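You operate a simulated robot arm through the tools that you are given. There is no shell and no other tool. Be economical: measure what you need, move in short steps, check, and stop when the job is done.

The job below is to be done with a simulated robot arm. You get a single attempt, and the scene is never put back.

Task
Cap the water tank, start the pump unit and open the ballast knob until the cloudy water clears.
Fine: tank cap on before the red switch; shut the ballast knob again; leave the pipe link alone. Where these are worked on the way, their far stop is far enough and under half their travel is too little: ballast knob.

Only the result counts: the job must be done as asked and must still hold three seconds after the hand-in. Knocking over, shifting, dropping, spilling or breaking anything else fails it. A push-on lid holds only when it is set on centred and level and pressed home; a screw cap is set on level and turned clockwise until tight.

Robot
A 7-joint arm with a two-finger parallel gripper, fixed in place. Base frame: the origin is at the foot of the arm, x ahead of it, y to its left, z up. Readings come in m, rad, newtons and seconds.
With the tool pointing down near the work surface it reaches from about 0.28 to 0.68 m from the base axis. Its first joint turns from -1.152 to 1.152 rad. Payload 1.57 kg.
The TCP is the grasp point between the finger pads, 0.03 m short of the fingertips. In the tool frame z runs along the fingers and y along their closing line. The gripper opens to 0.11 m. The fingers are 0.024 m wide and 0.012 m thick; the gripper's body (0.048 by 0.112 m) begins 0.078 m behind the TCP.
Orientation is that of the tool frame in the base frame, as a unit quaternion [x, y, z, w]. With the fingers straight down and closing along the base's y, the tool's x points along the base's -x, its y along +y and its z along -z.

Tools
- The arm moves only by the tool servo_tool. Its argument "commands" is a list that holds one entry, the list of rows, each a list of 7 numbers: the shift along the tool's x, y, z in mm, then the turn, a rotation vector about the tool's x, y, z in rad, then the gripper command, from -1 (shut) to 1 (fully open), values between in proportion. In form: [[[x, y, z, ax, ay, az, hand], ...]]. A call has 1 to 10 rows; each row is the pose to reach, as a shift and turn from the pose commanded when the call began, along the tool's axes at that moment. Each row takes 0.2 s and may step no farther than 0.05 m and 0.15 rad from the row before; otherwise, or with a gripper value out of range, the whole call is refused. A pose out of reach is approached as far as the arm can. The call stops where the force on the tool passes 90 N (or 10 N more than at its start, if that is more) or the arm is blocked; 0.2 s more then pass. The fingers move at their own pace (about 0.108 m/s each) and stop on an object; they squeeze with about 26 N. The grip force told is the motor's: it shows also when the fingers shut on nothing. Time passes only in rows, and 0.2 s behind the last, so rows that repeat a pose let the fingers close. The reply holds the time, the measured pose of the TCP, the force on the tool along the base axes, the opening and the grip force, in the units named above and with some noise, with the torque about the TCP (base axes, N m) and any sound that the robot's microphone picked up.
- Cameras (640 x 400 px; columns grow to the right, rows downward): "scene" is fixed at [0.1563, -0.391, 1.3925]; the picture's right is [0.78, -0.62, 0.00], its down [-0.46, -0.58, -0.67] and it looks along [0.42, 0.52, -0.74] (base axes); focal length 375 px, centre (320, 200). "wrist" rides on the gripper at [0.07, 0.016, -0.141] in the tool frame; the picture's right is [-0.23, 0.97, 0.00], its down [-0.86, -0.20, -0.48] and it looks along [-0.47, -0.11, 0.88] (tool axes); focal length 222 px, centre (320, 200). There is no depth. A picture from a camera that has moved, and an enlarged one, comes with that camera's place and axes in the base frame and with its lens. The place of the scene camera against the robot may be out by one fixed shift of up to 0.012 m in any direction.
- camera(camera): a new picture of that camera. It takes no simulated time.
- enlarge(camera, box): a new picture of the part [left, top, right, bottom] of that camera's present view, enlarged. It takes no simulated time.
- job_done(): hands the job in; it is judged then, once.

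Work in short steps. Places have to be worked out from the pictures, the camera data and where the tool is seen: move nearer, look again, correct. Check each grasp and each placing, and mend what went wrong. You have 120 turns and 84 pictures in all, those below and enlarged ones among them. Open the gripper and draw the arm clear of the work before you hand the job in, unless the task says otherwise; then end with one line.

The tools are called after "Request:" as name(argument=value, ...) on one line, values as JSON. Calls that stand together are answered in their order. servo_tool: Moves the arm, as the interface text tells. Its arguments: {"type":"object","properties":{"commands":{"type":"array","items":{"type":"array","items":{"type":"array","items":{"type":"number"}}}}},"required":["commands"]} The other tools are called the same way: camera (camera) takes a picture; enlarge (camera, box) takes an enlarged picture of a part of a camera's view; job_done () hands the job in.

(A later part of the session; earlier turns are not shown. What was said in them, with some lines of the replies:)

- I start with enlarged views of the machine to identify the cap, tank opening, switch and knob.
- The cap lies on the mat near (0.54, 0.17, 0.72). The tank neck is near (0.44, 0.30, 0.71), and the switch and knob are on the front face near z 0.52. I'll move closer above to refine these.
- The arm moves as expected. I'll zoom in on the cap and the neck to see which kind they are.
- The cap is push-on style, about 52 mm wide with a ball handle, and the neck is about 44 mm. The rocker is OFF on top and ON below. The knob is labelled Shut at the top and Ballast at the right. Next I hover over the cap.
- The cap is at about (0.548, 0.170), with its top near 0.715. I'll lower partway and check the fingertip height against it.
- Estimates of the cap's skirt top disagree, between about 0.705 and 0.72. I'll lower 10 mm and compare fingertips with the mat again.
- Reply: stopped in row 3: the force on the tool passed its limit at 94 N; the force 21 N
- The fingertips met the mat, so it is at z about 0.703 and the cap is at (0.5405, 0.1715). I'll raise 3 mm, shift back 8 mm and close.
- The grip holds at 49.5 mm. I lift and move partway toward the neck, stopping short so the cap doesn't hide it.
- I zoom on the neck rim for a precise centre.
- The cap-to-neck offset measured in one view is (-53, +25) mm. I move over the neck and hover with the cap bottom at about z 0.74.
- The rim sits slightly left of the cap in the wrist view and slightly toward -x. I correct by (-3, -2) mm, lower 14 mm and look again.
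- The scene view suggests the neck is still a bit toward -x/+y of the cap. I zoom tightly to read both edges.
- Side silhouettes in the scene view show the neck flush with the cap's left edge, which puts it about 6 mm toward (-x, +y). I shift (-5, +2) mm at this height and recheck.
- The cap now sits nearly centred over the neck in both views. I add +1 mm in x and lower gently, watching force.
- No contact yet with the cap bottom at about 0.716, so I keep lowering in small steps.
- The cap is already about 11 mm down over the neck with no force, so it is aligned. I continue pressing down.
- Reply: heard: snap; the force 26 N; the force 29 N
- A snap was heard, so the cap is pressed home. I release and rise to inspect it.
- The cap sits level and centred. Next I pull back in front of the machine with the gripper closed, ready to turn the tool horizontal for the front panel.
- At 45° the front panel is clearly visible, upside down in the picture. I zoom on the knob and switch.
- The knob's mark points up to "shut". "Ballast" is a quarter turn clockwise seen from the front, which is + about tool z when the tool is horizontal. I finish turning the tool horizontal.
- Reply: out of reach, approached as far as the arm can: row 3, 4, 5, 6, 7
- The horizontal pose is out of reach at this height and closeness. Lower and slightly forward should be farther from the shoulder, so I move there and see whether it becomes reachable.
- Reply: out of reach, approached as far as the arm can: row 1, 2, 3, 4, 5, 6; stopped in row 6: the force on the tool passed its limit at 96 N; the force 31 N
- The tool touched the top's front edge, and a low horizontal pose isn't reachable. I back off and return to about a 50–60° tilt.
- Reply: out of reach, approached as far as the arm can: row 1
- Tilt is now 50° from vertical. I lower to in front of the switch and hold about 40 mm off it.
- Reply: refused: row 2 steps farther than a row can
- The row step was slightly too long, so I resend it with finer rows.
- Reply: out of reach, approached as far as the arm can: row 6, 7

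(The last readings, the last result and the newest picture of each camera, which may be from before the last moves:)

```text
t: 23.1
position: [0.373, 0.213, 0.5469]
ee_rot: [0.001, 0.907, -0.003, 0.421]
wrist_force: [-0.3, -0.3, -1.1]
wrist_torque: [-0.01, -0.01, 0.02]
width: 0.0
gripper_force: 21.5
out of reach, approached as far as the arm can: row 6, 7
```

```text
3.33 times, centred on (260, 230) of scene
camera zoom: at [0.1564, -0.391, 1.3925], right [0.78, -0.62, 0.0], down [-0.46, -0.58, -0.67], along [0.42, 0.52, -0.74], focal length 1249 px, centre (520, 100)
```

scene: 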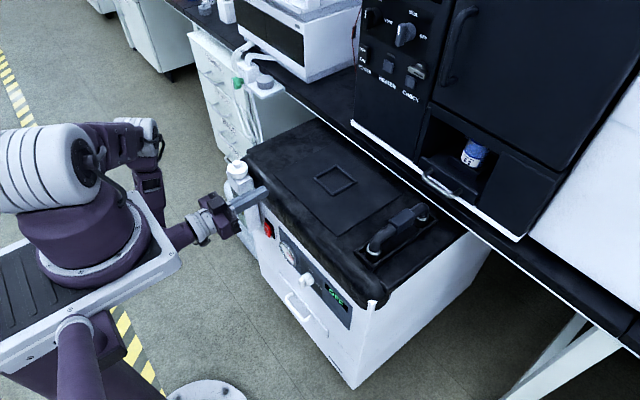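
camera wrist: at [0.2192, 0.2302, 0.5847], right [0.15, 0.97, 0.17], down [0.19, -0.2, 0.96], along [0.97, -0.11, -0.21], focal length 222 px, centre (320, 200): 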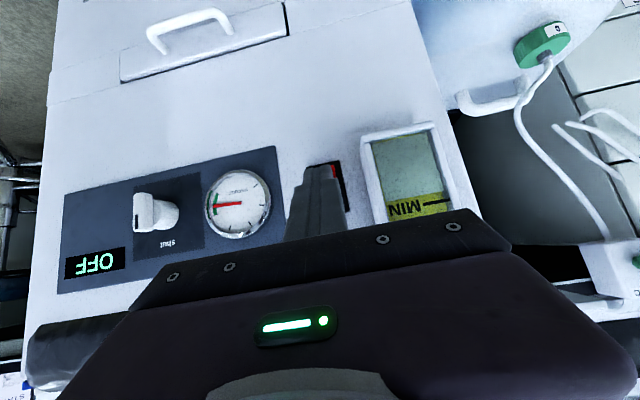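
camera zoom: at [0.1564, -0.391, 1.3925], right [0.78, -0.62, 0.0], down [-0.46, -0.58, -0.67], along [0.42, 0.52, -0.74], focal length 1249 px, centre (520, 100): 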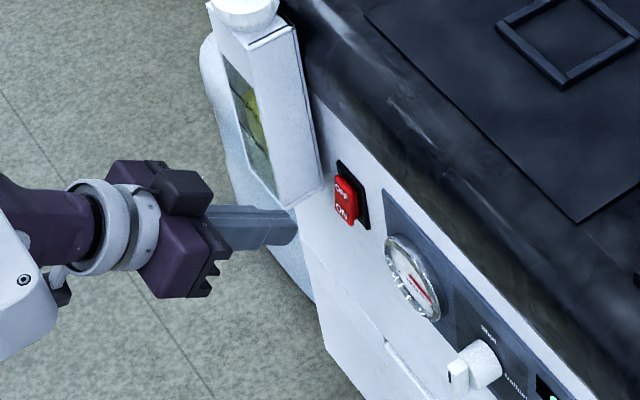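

z 0.52 isn't reachable at a 50° tilt. I reduce the tilt to about 42° and go 15 mm forward.

Request:
servo_tool(commands=[[[0, 0, 0, 0, 0.07, 0, -1], [-5, 0, 6, 0, 0.14, 0, -1], [-10, 0, 12, 0, 0.14, 0, -1], [-10, 0, 12, 0, 0.14, 0, -1]]])

Request:
enlarge(camera="wrist", box=[270, 100, 390, 220])

Request:
enlarge(camera="scene", box=[200, 200, 300, 270])

```text
t: 24.1
position: [0.3881, 0.2132, 0.5475]
ee_rot: [0.001, 0.934, -0.002, 0.358]
wrist_force: [0.5, 0.4, -0.4]
wrist_torque: [0.01, -0.03, -0.01]
width: 0.0002
gripper_force: 21.8
```

```text
3.33 times, centred on (330, 160) of wrist
camera zoom: at [0.2423, 0.2307, 0.6059], right [0.17, 0.97, 0.15], down [0.32, -0.2, 0.93], along [0.93, -0.11, -0.34], focal length 740 px, centre (287, 333)
```

zoom: 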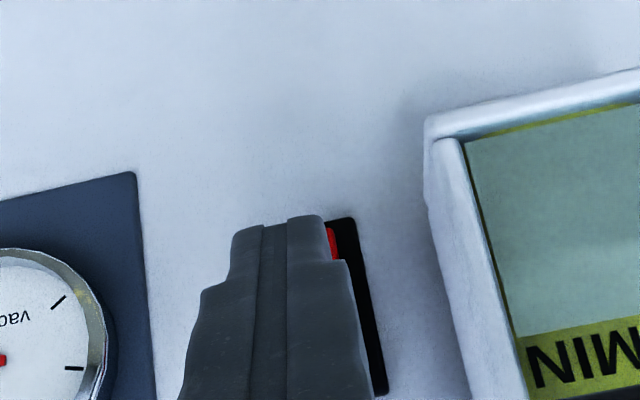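

```text
5.71 times, centred on (250, 235) of scene
camera zoom: at [0.1564, -0.391, 1.3925], right [0.78, -0.62, 0.0], down [-0.46, -0.58, -0.67], along [0.42, 0.52, -0.74], focal length 2141 px, centre (720, 0)
```

zoom: 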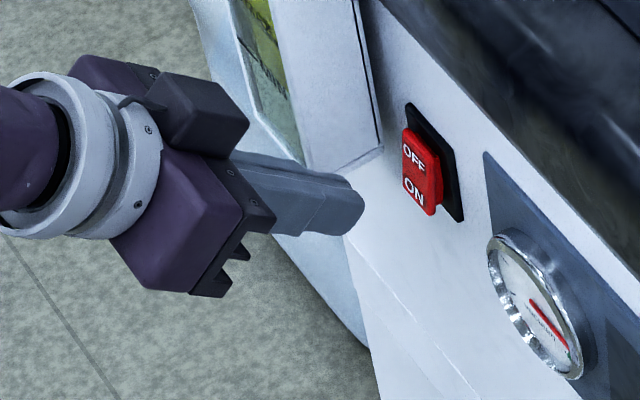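

At 42° the pose is tracking. I lower to z about 0.523, so the leading finger edge is level with the ON half, and check from the scene view.

Request:
servo_tool(commands=[[[8, 0, 9, 0, 0, 0, -1], [16, 0, 18, 0, 0, 0, -1], [16, 0, 18, 0, 0, 0, -1]]])

Request:
enlarge(camera="scene", box=[220, 210, 290, 260])

Request:
enlarge(camera="wrist", box=[270, 100, 390, 220])

```text
t: 24.9
position: [0.3894, 0.214, 0.5232]
ee_rot: [0.001, 0.934, -0.002, 0.357]
wrist_force: [0.5, 0.8, -0.5]
wrist_torque: [-0.02, 0.03, 0.02]
width: 0.0
gripper_force: 21.4
```

```text
8.00 times, centred on (255, 235) of scene
camera zoom: at [0.1563, -0.391, 1.3925], right [0.78, -0.62, 0.0], down [-0.46, -0.58, -0.67], along [0.42, 0.52, -0.74], focal length 2997 px, centre (840, -80)
```

zoom: 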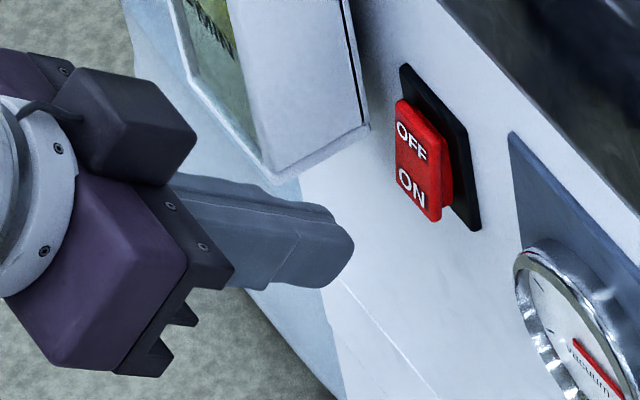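

```text
3.33 times, centred on (330, 160) of wrist
camera zoom: at [0.2435, 0.2308, 0.5816], right [0.17, 0.97, 0.15], down [0.32, -0.2, 0.93], along [0.93, -0.11, -0.34], focal length 740 px, centre (287, 333)
```

zoom: 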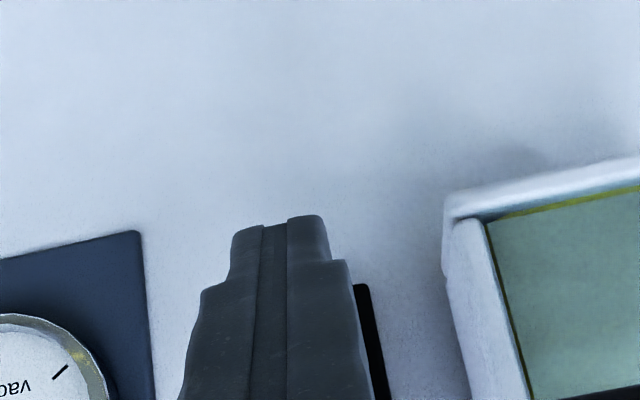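

Projected forward, the tip lands on the ON half. I advance straight in +x in small steps.

Request:
servo_tool(commands=[[[-6, 0, 5.3, 0, 0, 0, -1], [-12, 0, 10.7, 0, 0, 0, -1], [-15, 0, 13.3, 0, 0, 0, -1]]])

Request:
enlarge(camera="scene", box=[220, 210, 290, 260])

```text
t: 25.8
position: [0.4087, 0.2116, 0.5213]
ee_rot: [0.0, 0.934, -0.002, 0.357]
wrist_force: [-0.5, -0.3, 0.3]
wrist_torque: [-0.02, 0.05, -0.03]
width: 0.0
gripper_force: 21.3
```

```text
8.00 times, centred on (255, 235) of scene
camera zoom: at [0.1563, -0.391, 1.3925], right [0.78, -0.62, 0.0], down [-0.46, -0.58, -0.67], along [0.42, 0.52, -0.74], focal length 2997 px, centre (840, -80)
```

zoom: 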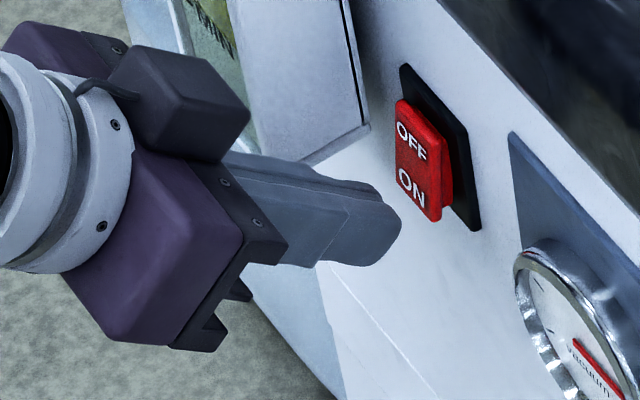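

No contact yet; I advance up to 12 mm more slowly.

Request:
servo_tool(commands=[[[-3, 0, 2.7, 0, 0, 0, -1], [-5, 0, 4.5, 0, 0, 0, -1], [-7, 0, 6.2, 0, 0, 0, -1], [-9, 0, 8, 0, 0, 0, -1]]])

Request:
enlarge(camera="scene", box=[220, 210, 290, 260])

```text
t: 26.8
position: [0.4193, 0.2108, 0.5218]
ee_rot: [0.001, 0.935, -0.002, 0.354]
wrist_force: [-16.1, 1.9, 3.3]
wrist_torque: [0.01, 0.12, 0.08]
width: 0.0
gripper_force: 21.4
```

```text
8.00 times, centred on (255, 235) of scene
camera zoom: at [0.1561, -0.391, 1.3925], right [0.78, -0.62, 0.0], down [-0.46, -0.58, -0.67], along [0.42, 0.52, -0.74], focal length 2997 px, centre (840, -80)
```

zoom: 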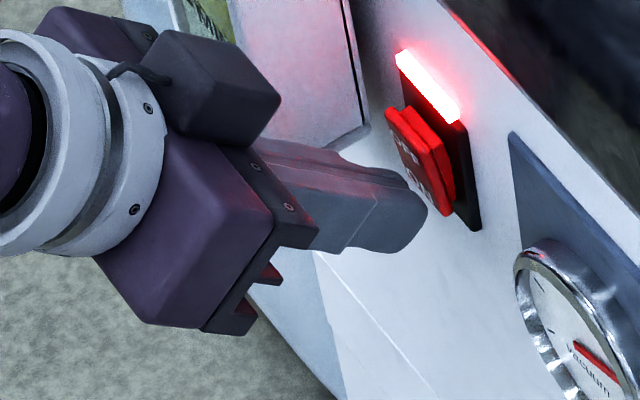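

The switch flipped and its lamp is lit red. I back off along -x and check the display and panel.

Request:
servo_tool(commands=[[[12, 0, -10, 0, 0, 0, -1], [30, 0, -27, 0, 0, 0, -1], [45, -20, -40, 0, 0, 0, -1], [45, -50, -40, 0, 0, 0, -1], [45, -80, -40, 0, 0, 0, -1]]])

Request:
camera(camera="wrist")

Request:
enlarge(camera="scene", box=[240, 200, 360, 320])

```text
t: 27.9
position: [0.3615, 0.1425, 0.5435]
ee_rot: [0.002, 0.934, -0.002, 0.357]
wrist_force: [-0.2, -0.5, 0.4]
wrist_torque: [0.0, 0.01, -0.02]
width: 0.0002
gripper_force: 21.5
out of reach, approached as far as the arm can: row 3, 4, 5
```

```text
33 pictures are left
camera wrist: at [0.2152, 0.1596, 0.6017], right [0.17, 0.97, 0.15], down [0.32, -0.2, 0.93], along [0.93, -0.11, -0.34], focal length 222 px, centre (320, 200)
```

wrist: 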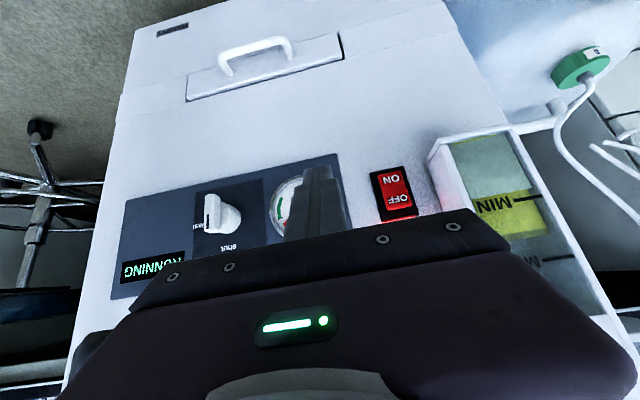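

```text
3.33 times, centred on (300, 260) of scene
camera zoom: at [0.1564, -0.391, 1.3925], right [0.78, -0.62, 0.0], down [-0.46, -0.58, -0.67], along [0.42, 0.52, -0.74], focal length 1249 px, centre (387, 0)
```

zoom: 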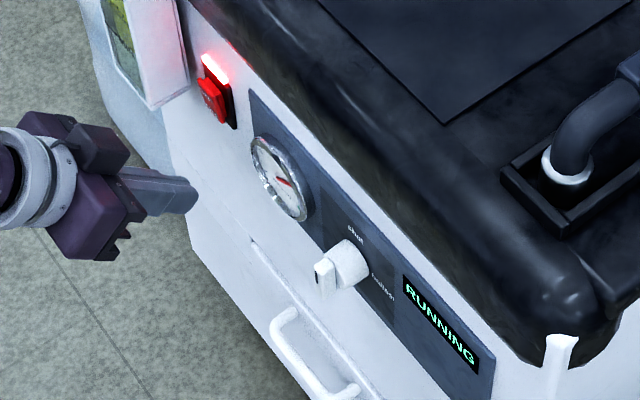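

The display shows RUNNING. The low horizontal pose is out of reach, so I'll turn the knob by pushing the ends of its bar with closed fingertips. First I move closer for a precise look.

Request:
servo_tool(commands=[[[-8, -30, -8, 0, 0, 0, -1], [-8, -60, -8, 0, 0, 0, -1], [-8, -70, -8, 0, 0, 0, -1]]])

Request:
enlarge(camera="wrist", box=[180, 100, 340, 240])

Request:
enlarge(camera="scene", box=[260, 240, 330, 310])

```text
t: 28.8
position: [0.3697, 0.0923, 0.5651]
ee_rot: [0.001, 0.934, -0.001, 0.356]
wrist_force: [-0.2, 0.1, 0.7]
wrist_torque: [-0.01, -0.02, -0.03]
width: 0.0
gripper_force: 21.5
out of reach, approached as far as the arm can: row 2, 3
```

```text
2.86 times, centred on (260, 170) of wrist
camera zoom: at [0.2249, 0.1105, 0.6236], right [0.17, 0.97, 0.15], down [0.32, -0.2, 0.93], along [0.93, -0.11, -0.34], focal length 635 px, centre (491, 286)
```

zoom: 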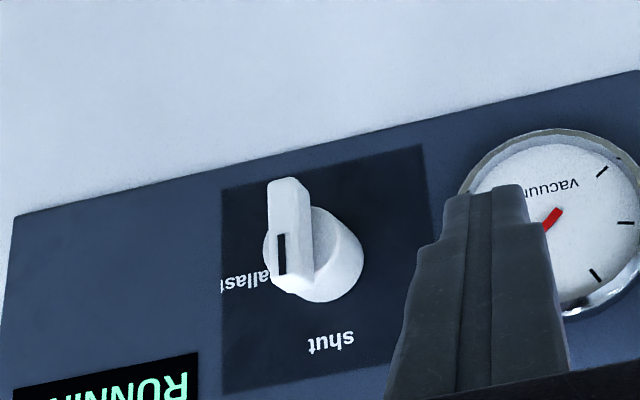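

```text
5.71 times, centred on (295, 275) of scene
camera zoom: at [0.1563, -0.391, 1.3925], right [0.78, -0.62, 0.0], down [-0.46, -0.58, -0.67], along [0.42, 0.52, -0.74], focal length 2141 px, centre (463, -229)
```

zoom: 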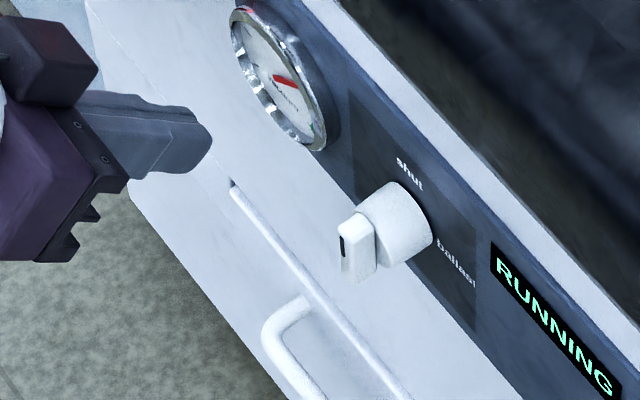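

The bar is about 43 x 13 mm and its front is near (0.422, 0.016, 0.519). A steeper tool suits pushing, so I reduce the tilt to about 15° at a safe spot left of the knob.

Request:
servo_tool(commands=[[[-10, -10, -11, 0, 0.12, 0, -1], [-20, -20, -22, 0, 0.24, 0, -1], [-20, -30, -22, 0, 0.36, 0, -1], [-20, -42, -22, 0, 0.468, 0, -1], [-20, -42, -22, 0, 0.468, 0, -1]]])

```text
t: 29.9
position: [0.3723, 0.0508, 0.5944]
ee_rot: [0.002, 0.992, -0.003, 0.13]
wrist_force: [-0.5, 0.4, 0.2]
wrist_torque: [0.05, -0.03, -0.02]
width: 0.0
gripper_force: 21.6
```

Tilt is 15°. Now I go down to height z 0.558, still about 15 mm short in x, and check.

Request:
servo_tool(commands=[[[-9, 1, 21, 0, 0, 0, -1], [-18, 1, 42, 0, 0, 0, -1], [-18, 1, 42, 0, 0, 0, -1]]])

Request:
enlarge(camera="wrist", box=[220, 80, 380, 220])

Request:
enlarge(camera="scene", box=[260, 230, 340, 300])

```text
t: 30.8
position: [0.4009, 0.0516, 0.5569]
ee_rot: [0.001, 0.991, -0.002, 0.131]
wrist_force: [0.6, -0.3, 0.8]
wrist_torque: [0.0, 0.01, 0.0]
width: 0.0
gripper_force: 21.0
```

```text
2.86 times, centred on (300, 150) of wrist
camera zoom: at [0.297, 0.0689, 0.6751], right [0.22, 0.97, 0.06], down [0.7, -0.2, 0.68], along [0.68, -0.11, -0.73], focal length 635 px, centre (377, 343)
```

zoom: 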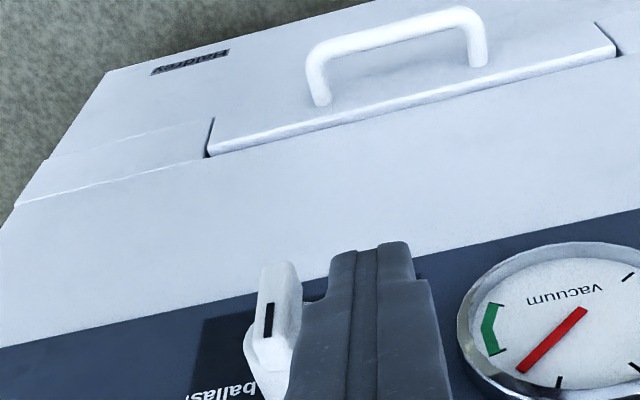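

```text
5.71 times, centred on (300, 265) of scene
camera zoom: at [0.1564, -0.391, 1.3925], right [0.78, -0.62, 0.0], down [-0.46, -0.58, -0.67], along [0.42, 0.52, -0.74], focal length 2141 px, centre (434, -171)
```

zoom: 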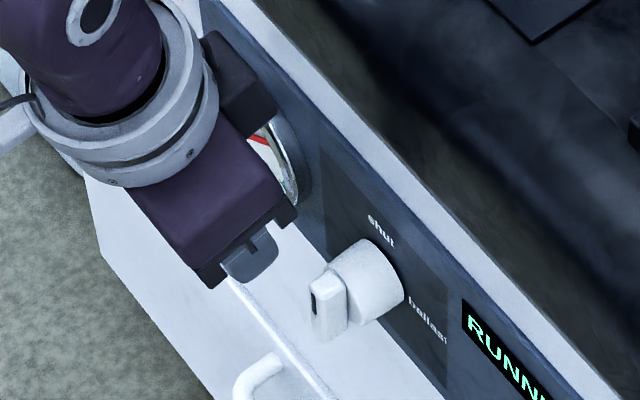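

The finger is left of the bar at the right height. I go forward 15 mm, then push in -y through first contact.

Request:
servo_tool(commands=[[[-8, 0, 2, 0, 0, 0, -1], [-15, 0, 4, 0, 0, 0, -1], [-15, -8, 4, 0, 0, 0, -1], [-15, -14, 4, 0, 0, 0, -1], [-15, -19, 4, 0, 0, 0, -1], [-15, -23, 4, 0, 0, 0, -1]]])

Request:
enlarge(camera="wrist", box=[220, 80, 380, 220])

Request:
enlarge(camera="scene", box=[260, 230, 340, 300])

```text
t: 32.1
position: [0.4149, 0.0271, 0.5571]
ee_rot: [0.001, 0.991, -0.001, 0.13]
wrist_force: [1.5, 1.4, 1.5]
wrist_torque: [0.02, -0.04, 0.02]
width: 0.0
gripper_force: 21.2
```

```text
2.86 times, centred on (300, 150) of wrist
camera zoom: at [0.3105, 0.0447, 0.6755], right [0.22, 0.97, 0.06], down [0.7, -0.2, 0.68], along [0.68, -0.11, -0.73], focal length 635 px, centre (377, 343)
```

zoom: 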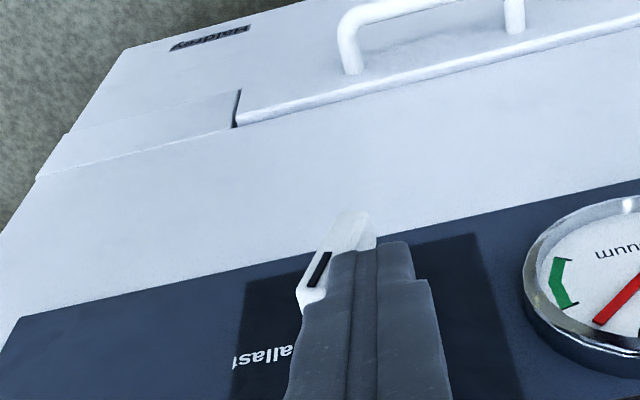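

```text
5.71 times, centred on (300, 265) of scene
camera zoom: at [0.1563, -0.391, 1.3925], right [0.78, -0.62, 0.0], down [-0.46, -0.58, -0.67], along [0.42, 0.52, -0.74], focal length 2141 px, centre (434, -171)
```

zoom: 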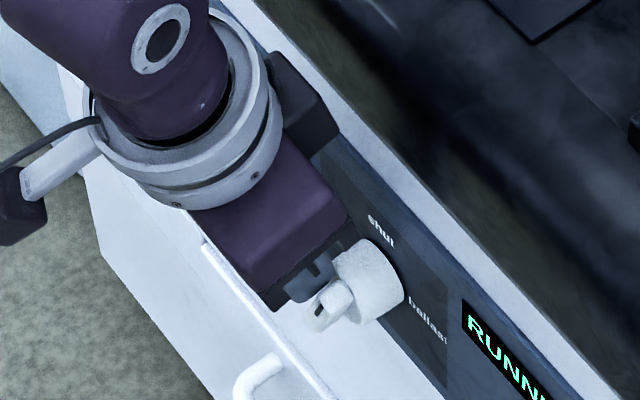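

The bar is rotating with little force. I continue in -y.

Request:
servo_tool(commands=[[[0, -5, 0, 0, 0, 0, -1], [0, -10, 0, 0, 0, 0, -1], [0, -15, 0, 0, 0, 0, -1], [0, -20, 0, 0, 0, 0, -1]]])

Request:
enlarge(camera="scene", box=[260, 230, 340, 300])

Request:
enlarge(camera="wrist", box=[220, 80, 380, 220])

```text
t: 33.1
position: [0.415, 0.0072, 0.5587]
ee_rot: [0.002, 0.991, -0.002, 0.131]
wrist_force: [-1.1, 0.2, 0.5]
wrist_torque: [0.02, 0.01, -0.03]
width: 0.0001
gripper_force: 21.5
```

```text
5.71 times, centred on (300, 265) of scene
camera zoom: at [0.1563, -0.391, 1.3925], right [0.78, -0.62, 0.0], down [-0.46, -0.58, -0.67], along [0.42, 0.52, -0.74], focal length 2141 px, centre (434, -171)
```

zoom: 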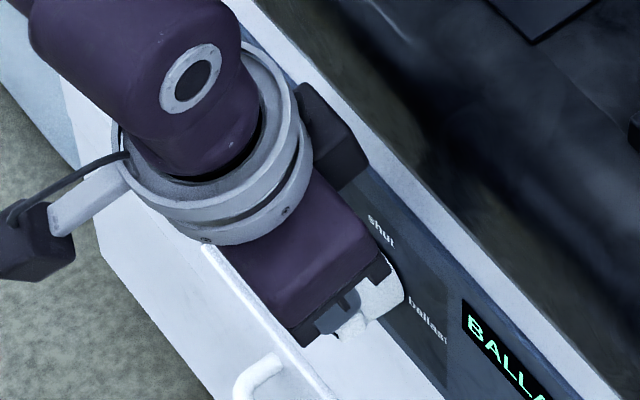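

```text
2.86 times, centred on (300, 150) of wrist
camera zoom: at [0.3105, 0.0248, 0.6757], right [0.22, 0.97, 0.06], down [0.7, -0.2, 0.68], along [0.68, -0.11, -0.73], focal length 635 px, centre (377, 343)
```

zoom: 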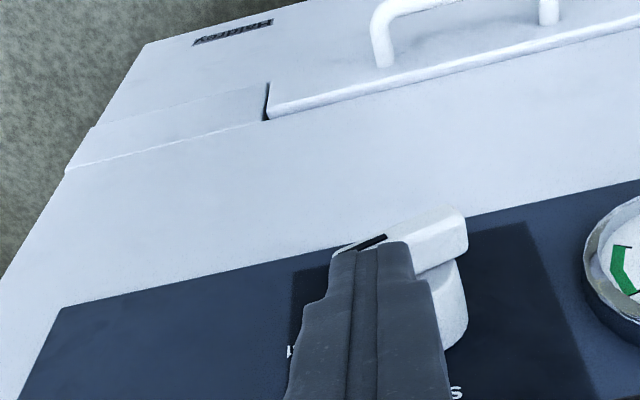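

The display now reads "BALLA…". I finish the turn by pushing a bit further in -y and then down to the stop.

Request:
servo_tool(commands=[[[0, -6, 0, 0, 0, 0, -1], [0, -10, 0, 0, 0, 0, -1], [1, -10, 3, 0, 0, 0, -1], [1.6, -10, 6, 0, 0, 0, -1], [2.1, -10, 8, 0, 0, 0, -1]]])

Request:
enlarge(camera="wrist", box=[220, 80, 380, 220])

Request:
camera(camera="scene")

```text
t: 34.4
position: [0.4115, -0.0031, 0.5516]
ee_rot: [0.001, 0.991, -0.002, 0.132]
wrist_force: [-6.0, 0.6, 31.2]
wrist_torque: [0.17, 0.07, -0.13]
width: 0.0002
gripper_force: 21.0
```

```text
2.86 times, centred on (300, 150) of wrist
camera zoom: at [0.3095, 0.0152, 0.6685], right [0.22, 0.97, 0.06], down [0.7, -0.2, 0.68], along [0.68, -0.11, -0.73], focal length 635 px, centre (377, 343)
```

zoom: 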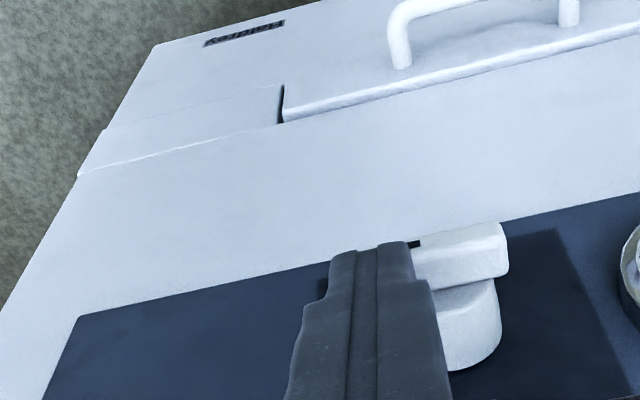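

```text
22 pictures are left
```

scene: 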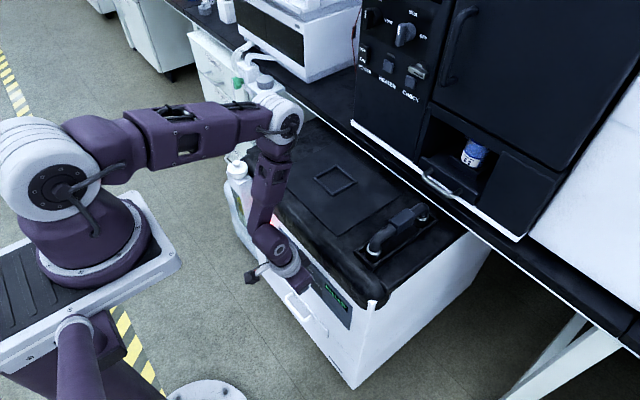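

It is at the far stop, with 31 N pressing. I back off and shift toward the tank to watch the water, letting time pass.

Request:
servo_tool(commands=[[[-5, 0, -19, 0, 0, 0, -1], [19, 20, -46, 0, 0, 0, -1], [19, 60, -46, 0, 0, 0, -1], [19, 85, -46, 0, 0, 0, -1], [19, 85, -46, 0, 0, 0, -1], [19, 85, -46, 0, 0, 0, -1], [19, 85, -46, 0, 0, 0, -1], [19, 85, -46, 0, 0, 0, -1]]])

Request:
camera(camera="wrist")

Request:
enlarge(camera="scene", box=[220, 150, 370, 320])

```text
t: 36.1
position: [0.3849, 0.079, 0.586]
ee_rot: [0.001, 0.991, -0.002, 0.131]
wrist_force: [0.4, -0.3, 0.1]
wrist_torque: [0.01, 0.04, 0.02]
width: 0.0003
gripper_force: 21.4
```

```text
21 pictures are left
camera wrist: at [0.2801, 0.0971, 0.704], right [0.22, 0.97, 0.06], down [0.7, -0.2, 0.68], along [0.68, -0.11, -0.73], focal length 222 px, centre (320, 200)
```

wrist: 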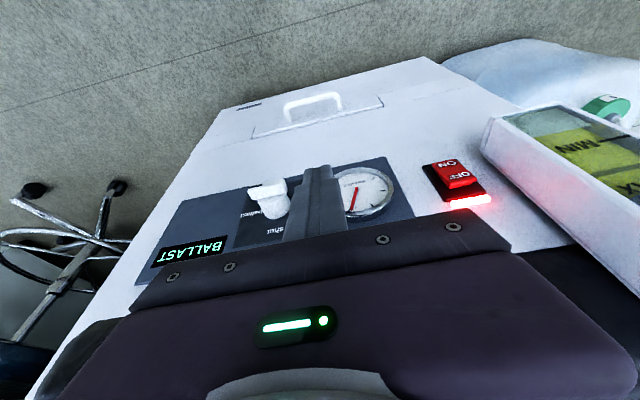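

```text
2.35 times, centred on (295, 235) of scene
camera zoom: at [0.1563, -0.391, 1.3925], right [0.78, -0.62, 0.0], down [-0.46, -0.58, -0.67], along [0.42, 0.52, -0.74], focal length 882 px, centre (379, 118)
```

zoom: 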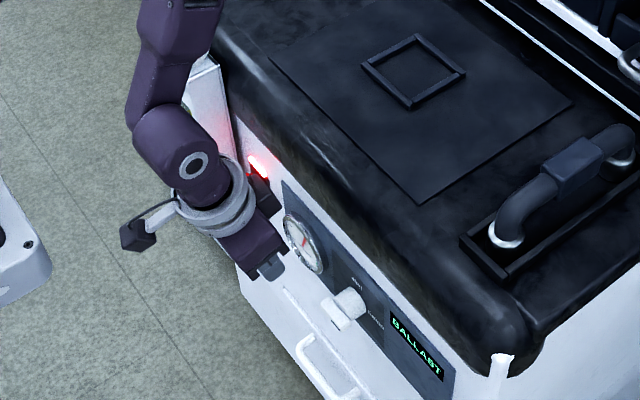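

The display says BALLAST. I wait a couple of seconds and compare the tank window.

Request:
enlarge(camera="wrist", box=[480, 90, 640, 230])

Request:
servo_tool(commands=[[[0, 0, 0, 0, 0, 0, -1], [0, 0, 0, 0, 0, 0, -1], [0, 0, 0, 0, 0, 0, -1], [0, 0, 0, 0, 0, 0, -1], [0, 0, 0, 0, 0, 0, -1], [0, 0, 0, 0, 0, 0, -1], [0, 0, 0, 0, 0, 0, -1], [0, 0, 0, 0, 0, 0, -1], [0, 0, 0, 0, 0, 0, -1], [0, 0, 0, 0, 0, 0, -1]]])

```text
2.86 times, centred on (560, 160) of wrist
camera zoom: at [0.2801, 0.0971, 0.704], right [0.22, 0.97, 0.06], down [0.7, -0.2, 0.68], along [0.68, -0.11, -0.73], focal length 635 px, centre (-366, 314)
```

zoom: 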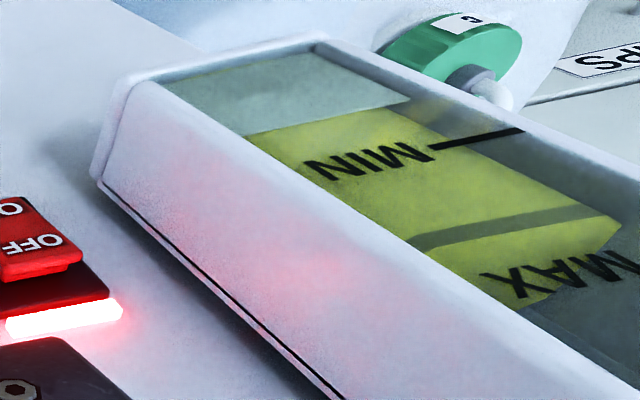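

```text
t: 38.4
position: [0.3837, 0.0787, 0.5856]
ee_rot: [0.001, 0.991, -0.001, 0.13]
wrist_force: [0.8, 0.5, -0.3]
wrist_torque: [-0.04, 0.02, -0.03]
width: 0.0
gripper_force: 21.5
```

Request:
enlarge(camera="wrist", box=[480, 90, 640, 230])

```text
2.86 times, centred on (560, 160) of wrist
camera zoom: at [0.2801, 0.0971, 0.704], right [0.22, 0.97, 0.06], down [0.7, -0.2, 0.68], along [0.68, -0.11, -0.73], focal length 635 px, centre (-366, 314)
```

zoom: 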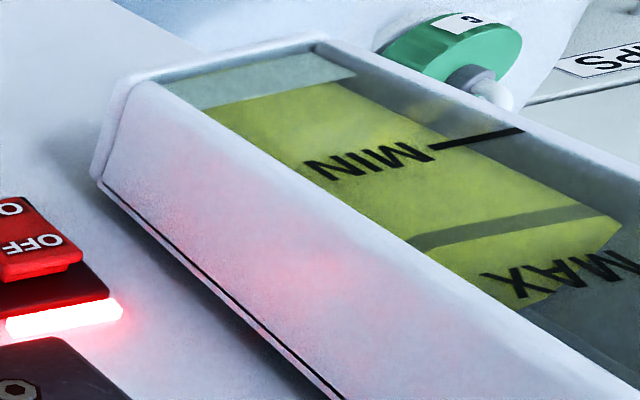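

The whitish cloudy layer at the bottom is shrinking. I wait about 4.5 s more.

Request:
servo_tool(commands=[[[0, 0, 0, 0, 0, 0, -1], [0, 0, 0, 0, 0, 0, -1], [0, 0, 0, 0, 0, 0, -1], [0, 0, 0, 0, 0, 0, -1], [0, 0, 0, 0, 0, 0, -1], [0, 0, 0, 0, 0, 0, -1], [0, 0, 0, 0, 0, 0, -1], [0, 0, 0, 0, 0, 0, -1], [0, 0, 0, 0, 0, 0, -1], [0, 0, 0, 0, 0, 0, -1]]])

Request:
servo_tool(commands=[[[0, 0, 0, 0, 0, 0, -1], [0, 0, 0, 0, 0, 0, -1], [0, 0, 0, 0, 0, 0, -1], [0, 0, 0, 0, 0, 0, -1], [0, 0, 0, 0, 0, 0, -1], [0, 0, 0, 0, 0, 0, -1], [0, 0, 0, 0, 0, 0, -1], [0, 0, 0, 0, 0, 0, -1], [0, 0, 0, 0, 0, 0, -1], [0, 0, 0, 0, 0, 0, -1]]])

Request:
enlarge(camera="wrist", box=[480, 90, 640, 230])

```text
t: 40.5
position: [0.3853, 0.0792, 0.5852]
ee_rot: [0.001, 0.991, -0.002, 0.131]
wrist_force: [-0.8, 1.6, 0.4]
wrist_torque: [0.0, 0.02, -0.02]
width: 0.0
gripper_force: 21.0
```

```text
t: 42.8
position: [0.3839, 0.0797, 0.5859]
ee_rot: [0.001, 0.991, -0.001, 0.13]
wrist_force: [-0.1, -0.3, 0.6]
wrist_torque: [0.0, 0.02, -0.02]
width: 0.0
gripper_force: 21.4
```

```text
2.86 times, centred on (560, 160) of wrist
camera zoom: at [0.2801, 0.0971, 0.704], right [0.22, 0.97, 0.06], down [0.7, -0.2, 0.68], along [0.68, -0.11, -0.73], focal length 635 px, centre (-366, 314)
```

zoom: 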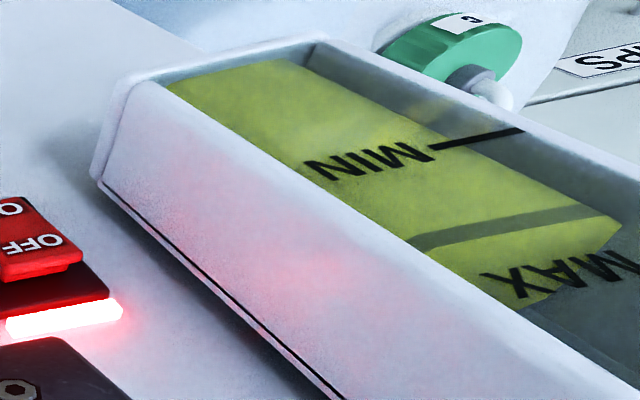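

The water is clear yellow throughout. Now I close the knob by pressing its left (+y) end down from above.

Request:
servo_tool(commands=[[[0, -39, 0, 0, 0, 0, -1], [-27, -39, 18.6, 0, 0, 0, -1], [-24.4, -39, 28.2, 0, 0, 0, -1], [-22, -39, 38, 0, 0, 0, -1], [-20.6, -39, 43, 0, 0, 0, -1]]])

Request:
enlarge(camera="wrist", box=[220, 80, 380, 220])

Request:
enlarge(camera="scene", box=[260, 230, 340, 300])

```text
t: 44.0
position: [0.4151, 0.0435, 0.5523]
ee_rot: [0.002, 0.991, -0.002, 0.131]
wrist_force: [0.2, 0.2, 0.6]
wrist_torque: [-0.01, 0.0, 0.01]
width: 0.0001
gripper_force: 21.4
```

```text
2.86 times, centred on (300, 150) of wrist
camera zoom: at [0.3114, 0.0607, 0.6701], right [0.22, 0.97, 0.06], down [0.7, -0.2, 0.68], along [0.68, -0.11, -0.73], focal length 635 px, centre (377, 343)
```

zoom: 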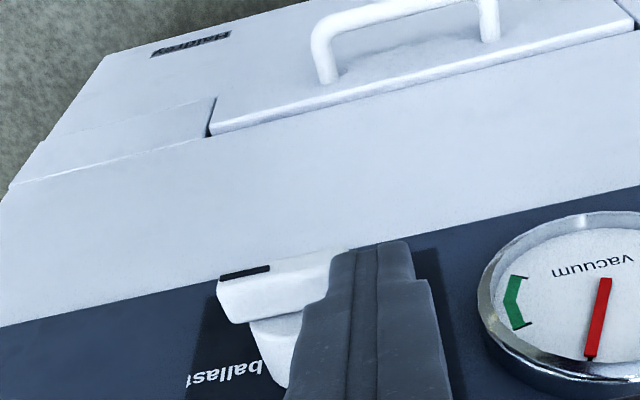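

```text
5.71 times, centred on (300, 265) of scene
camera zoom: at [0.1564, -0.391, 1.3925], right [0.78, -0.62, 0.0], down [-0.46, -0.58, -0.67], along [0.42, 0.52, -0.74], focal length 2141 px, centre (434, -171)
```

zoom: 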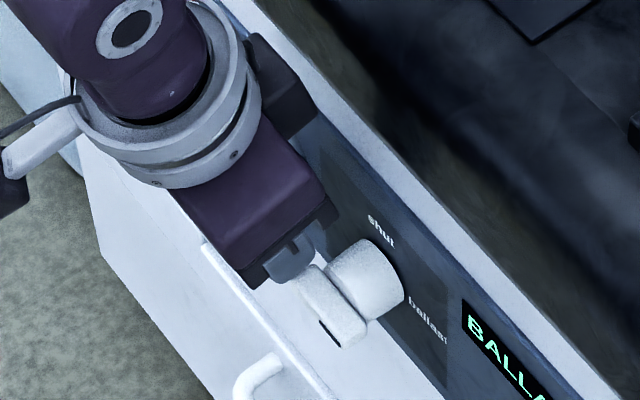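

The finger is just over the left end. I shift 5 mm in -y and press down.

Request:
servo_tool(commands=[[[0, -5, 0, 0, 0, 0, -1], [1.3, -5, 4.8, 0, 0, 0, -1], [2.6, -5, 9.7, 0, 0, 0, -1], [3.9, -5, 14.5, 0, 0, 0, -1], [5.1, -5, 19.3, 0, 0, 0, -1], [6.4, -5, 24, 0, 0, 0, -1]]])

Request:
enlarge(camera="wrist", box=[220, 80, 380, 220])

Request:
enlarge(camera="scene", box=[260, 230, 340, 300])

```text
t: 45.4
position: [0.4153, 0.0376, 0.5278]
ee_rot: [0.002, 0.991, -0.003, 0.132]
wrist_force: [-1.7, -0.9, -0.9]
wrist_torque: [0.08, -0.13, 0.01]
width: 0.0
gripper_force: 21.6
```

```text
2.86 times, centred on (300, 150) of wrist
camera zoom: at [0.311, 0.0548, 0.6446], right [0.22, 0.97, 0.05], down [0.7, -0.2, 0.69], along [0.68, -0.12, -0.73], focal length 635 px, centre (377, 343)
```

zoom: 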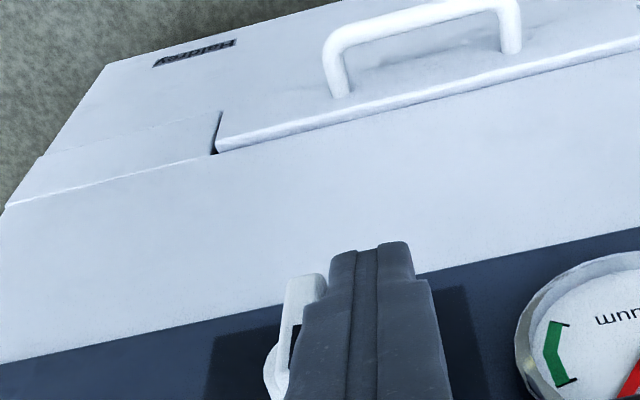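

```text
5.71 times, centred on (300, 265) of scene
camera zoom: at [0.1563, -0.391, 1.3925], right [0.78, -0.62, 0.0], down [-0.46, -0.58, -0.67], along [0.42, 0.52, -0.74], focal length 2141 px, centre (434, -171)
```

zoom: 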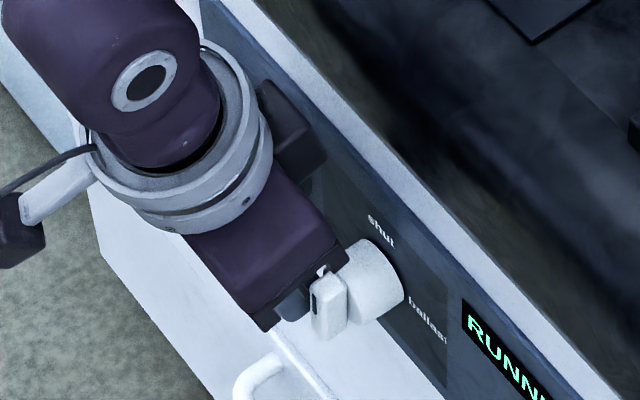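

The display is back to RUNNING and the bar is almost vertical. I nudge in -y for flat contact to seat it at the shut stop.

Request:
servo_tool(commands=[[[0, -1.5, 0, 0, 0, 0, -1], [0, -3, 0, 0, 0, 0, -1], [0, -4, 0, 0, 0, 0, -1]]])

```text
t: 46.1
position: [0.4149, 0.0362, 0.5284]
ee_rot: [0.001, 0.992, 0.0, 0.13]
wrist_force: [-7.4, 15.3, 7.6]
wrist_torque: [0.03, 0.1, 0.08]
width: 0.0
gripper_force: 20.7
```

The nudge met firm contact at 15 N, so the knob is at its stop. I back away in +y and -x, raise, and check everything.

Request:
servo_tool(commands=[[[0, 8, 0, 0, 0, 0, -1], [10, 12, -3, 0, 0, 0, -1], [40, 15, -15, 0, 0, 0, -1], [45, 15, -55, 0, 0, 0, -1], [45, 15, -95, 0, 0, 0, -1], [45, 15, -135, 0, 0, 0, -0.5], [45, 15, -175, 0, 0, 0, 1], [45, 15, -215, 0, 0, 0, 1]]])

Request:
camera(camera="wrist")

Request:
enlarge(camera="scene", box=[210, 150, 370, 320])

```text
t: 48.0
position: [0.3168, 0.0494, 0.7258]
ee_rot: [0.001, 0.991, -0.001, 0.13]
wrist_force: [-0.4, -0.1, 0.1]
wrist_torque: [-0.01, 0.02, -0.02]
width: 0.1102
gripper_force: 0.1
```

```text
12 pictures are left
camera wrist: at [0.2125, 0.0665, 0.8433], right [0.22, 0.97, 0.06], down [0.7, -0.2, 0.68], along [0.68, -0.11, -0.73], focal length 222 px, centre (320, 200)
```

wrist: 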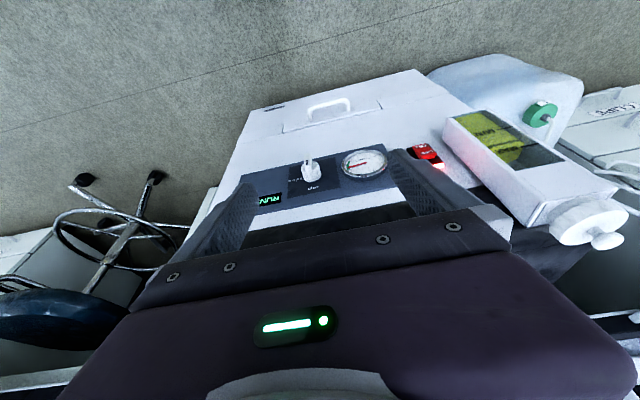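

```text
2.35 times, centred on (290, 235) of scene
camera zoom: at [0.1563, -0.391, 1.3925], right [0.78, -0.62, 0.0], down [-0.46, -0.58, -0.67], along [0.42, 0.52, -0.74], focal length 882 px, centre (391, 118)
```

zoom: 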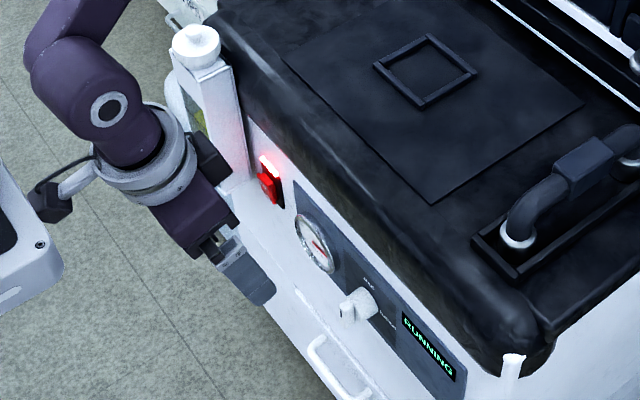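

I take a last close look at the knob angle and the tank.

Request:
enlarge(camera="wrist", box=[280, 140, 350, 200])

Request:
enlarge(camera="wrist", box=[430, 90, 640, 260])

```text
6.67 times, centred on (315, 170) of wrist
camera zoom: at [0.2125, 0.0665, 0.8433], right [0.22, 0.97, 0.06], down [0.7, -0.2, 0.68], along [0.68, -0.11, -0.73], focal length 1481 px, centre (353, 400)
```

zoom: 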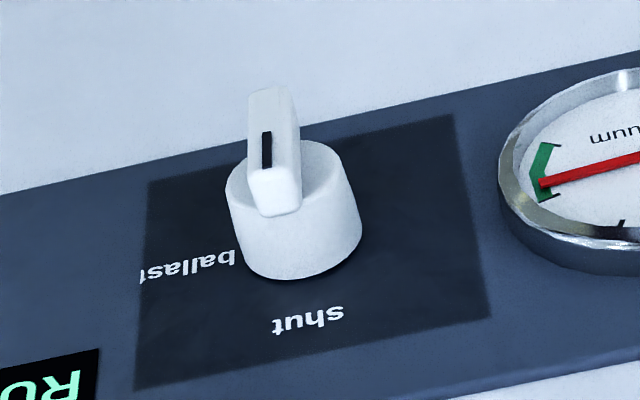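

```text
2.35 times, centred on (535, 175) of wrist
camera zoom: at [0.2125, 0.0665, 0.8433], right [0.22, 0.97, 0.06], down [0.7, -0.2, 0.68], along [0.68, -0.11, -0.73], focal length 523 px, centre (-186, 259)
```

zoom: 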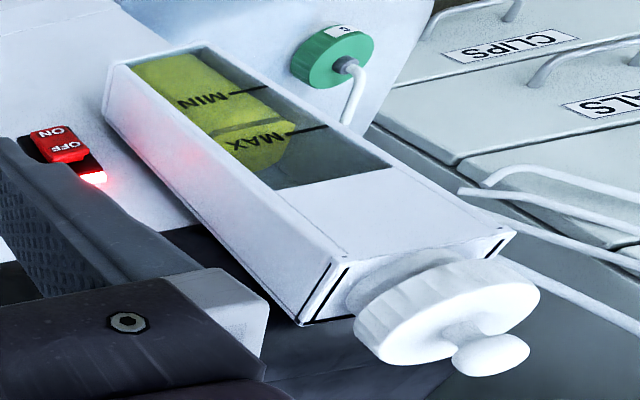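

Request:
job_done()

```text
The job is handed in.
```

The job is done and handed in: the tank cap snapped on first, then I started the pump (it reads RUNNING). I opened the ballast knob to its far stop until the water cleared, then shut it again. I did not touch the pipe link. While trying a pose it couldn't reach, the arm bumped the black top's front edge at about 96 N; I saw no damage or shift.
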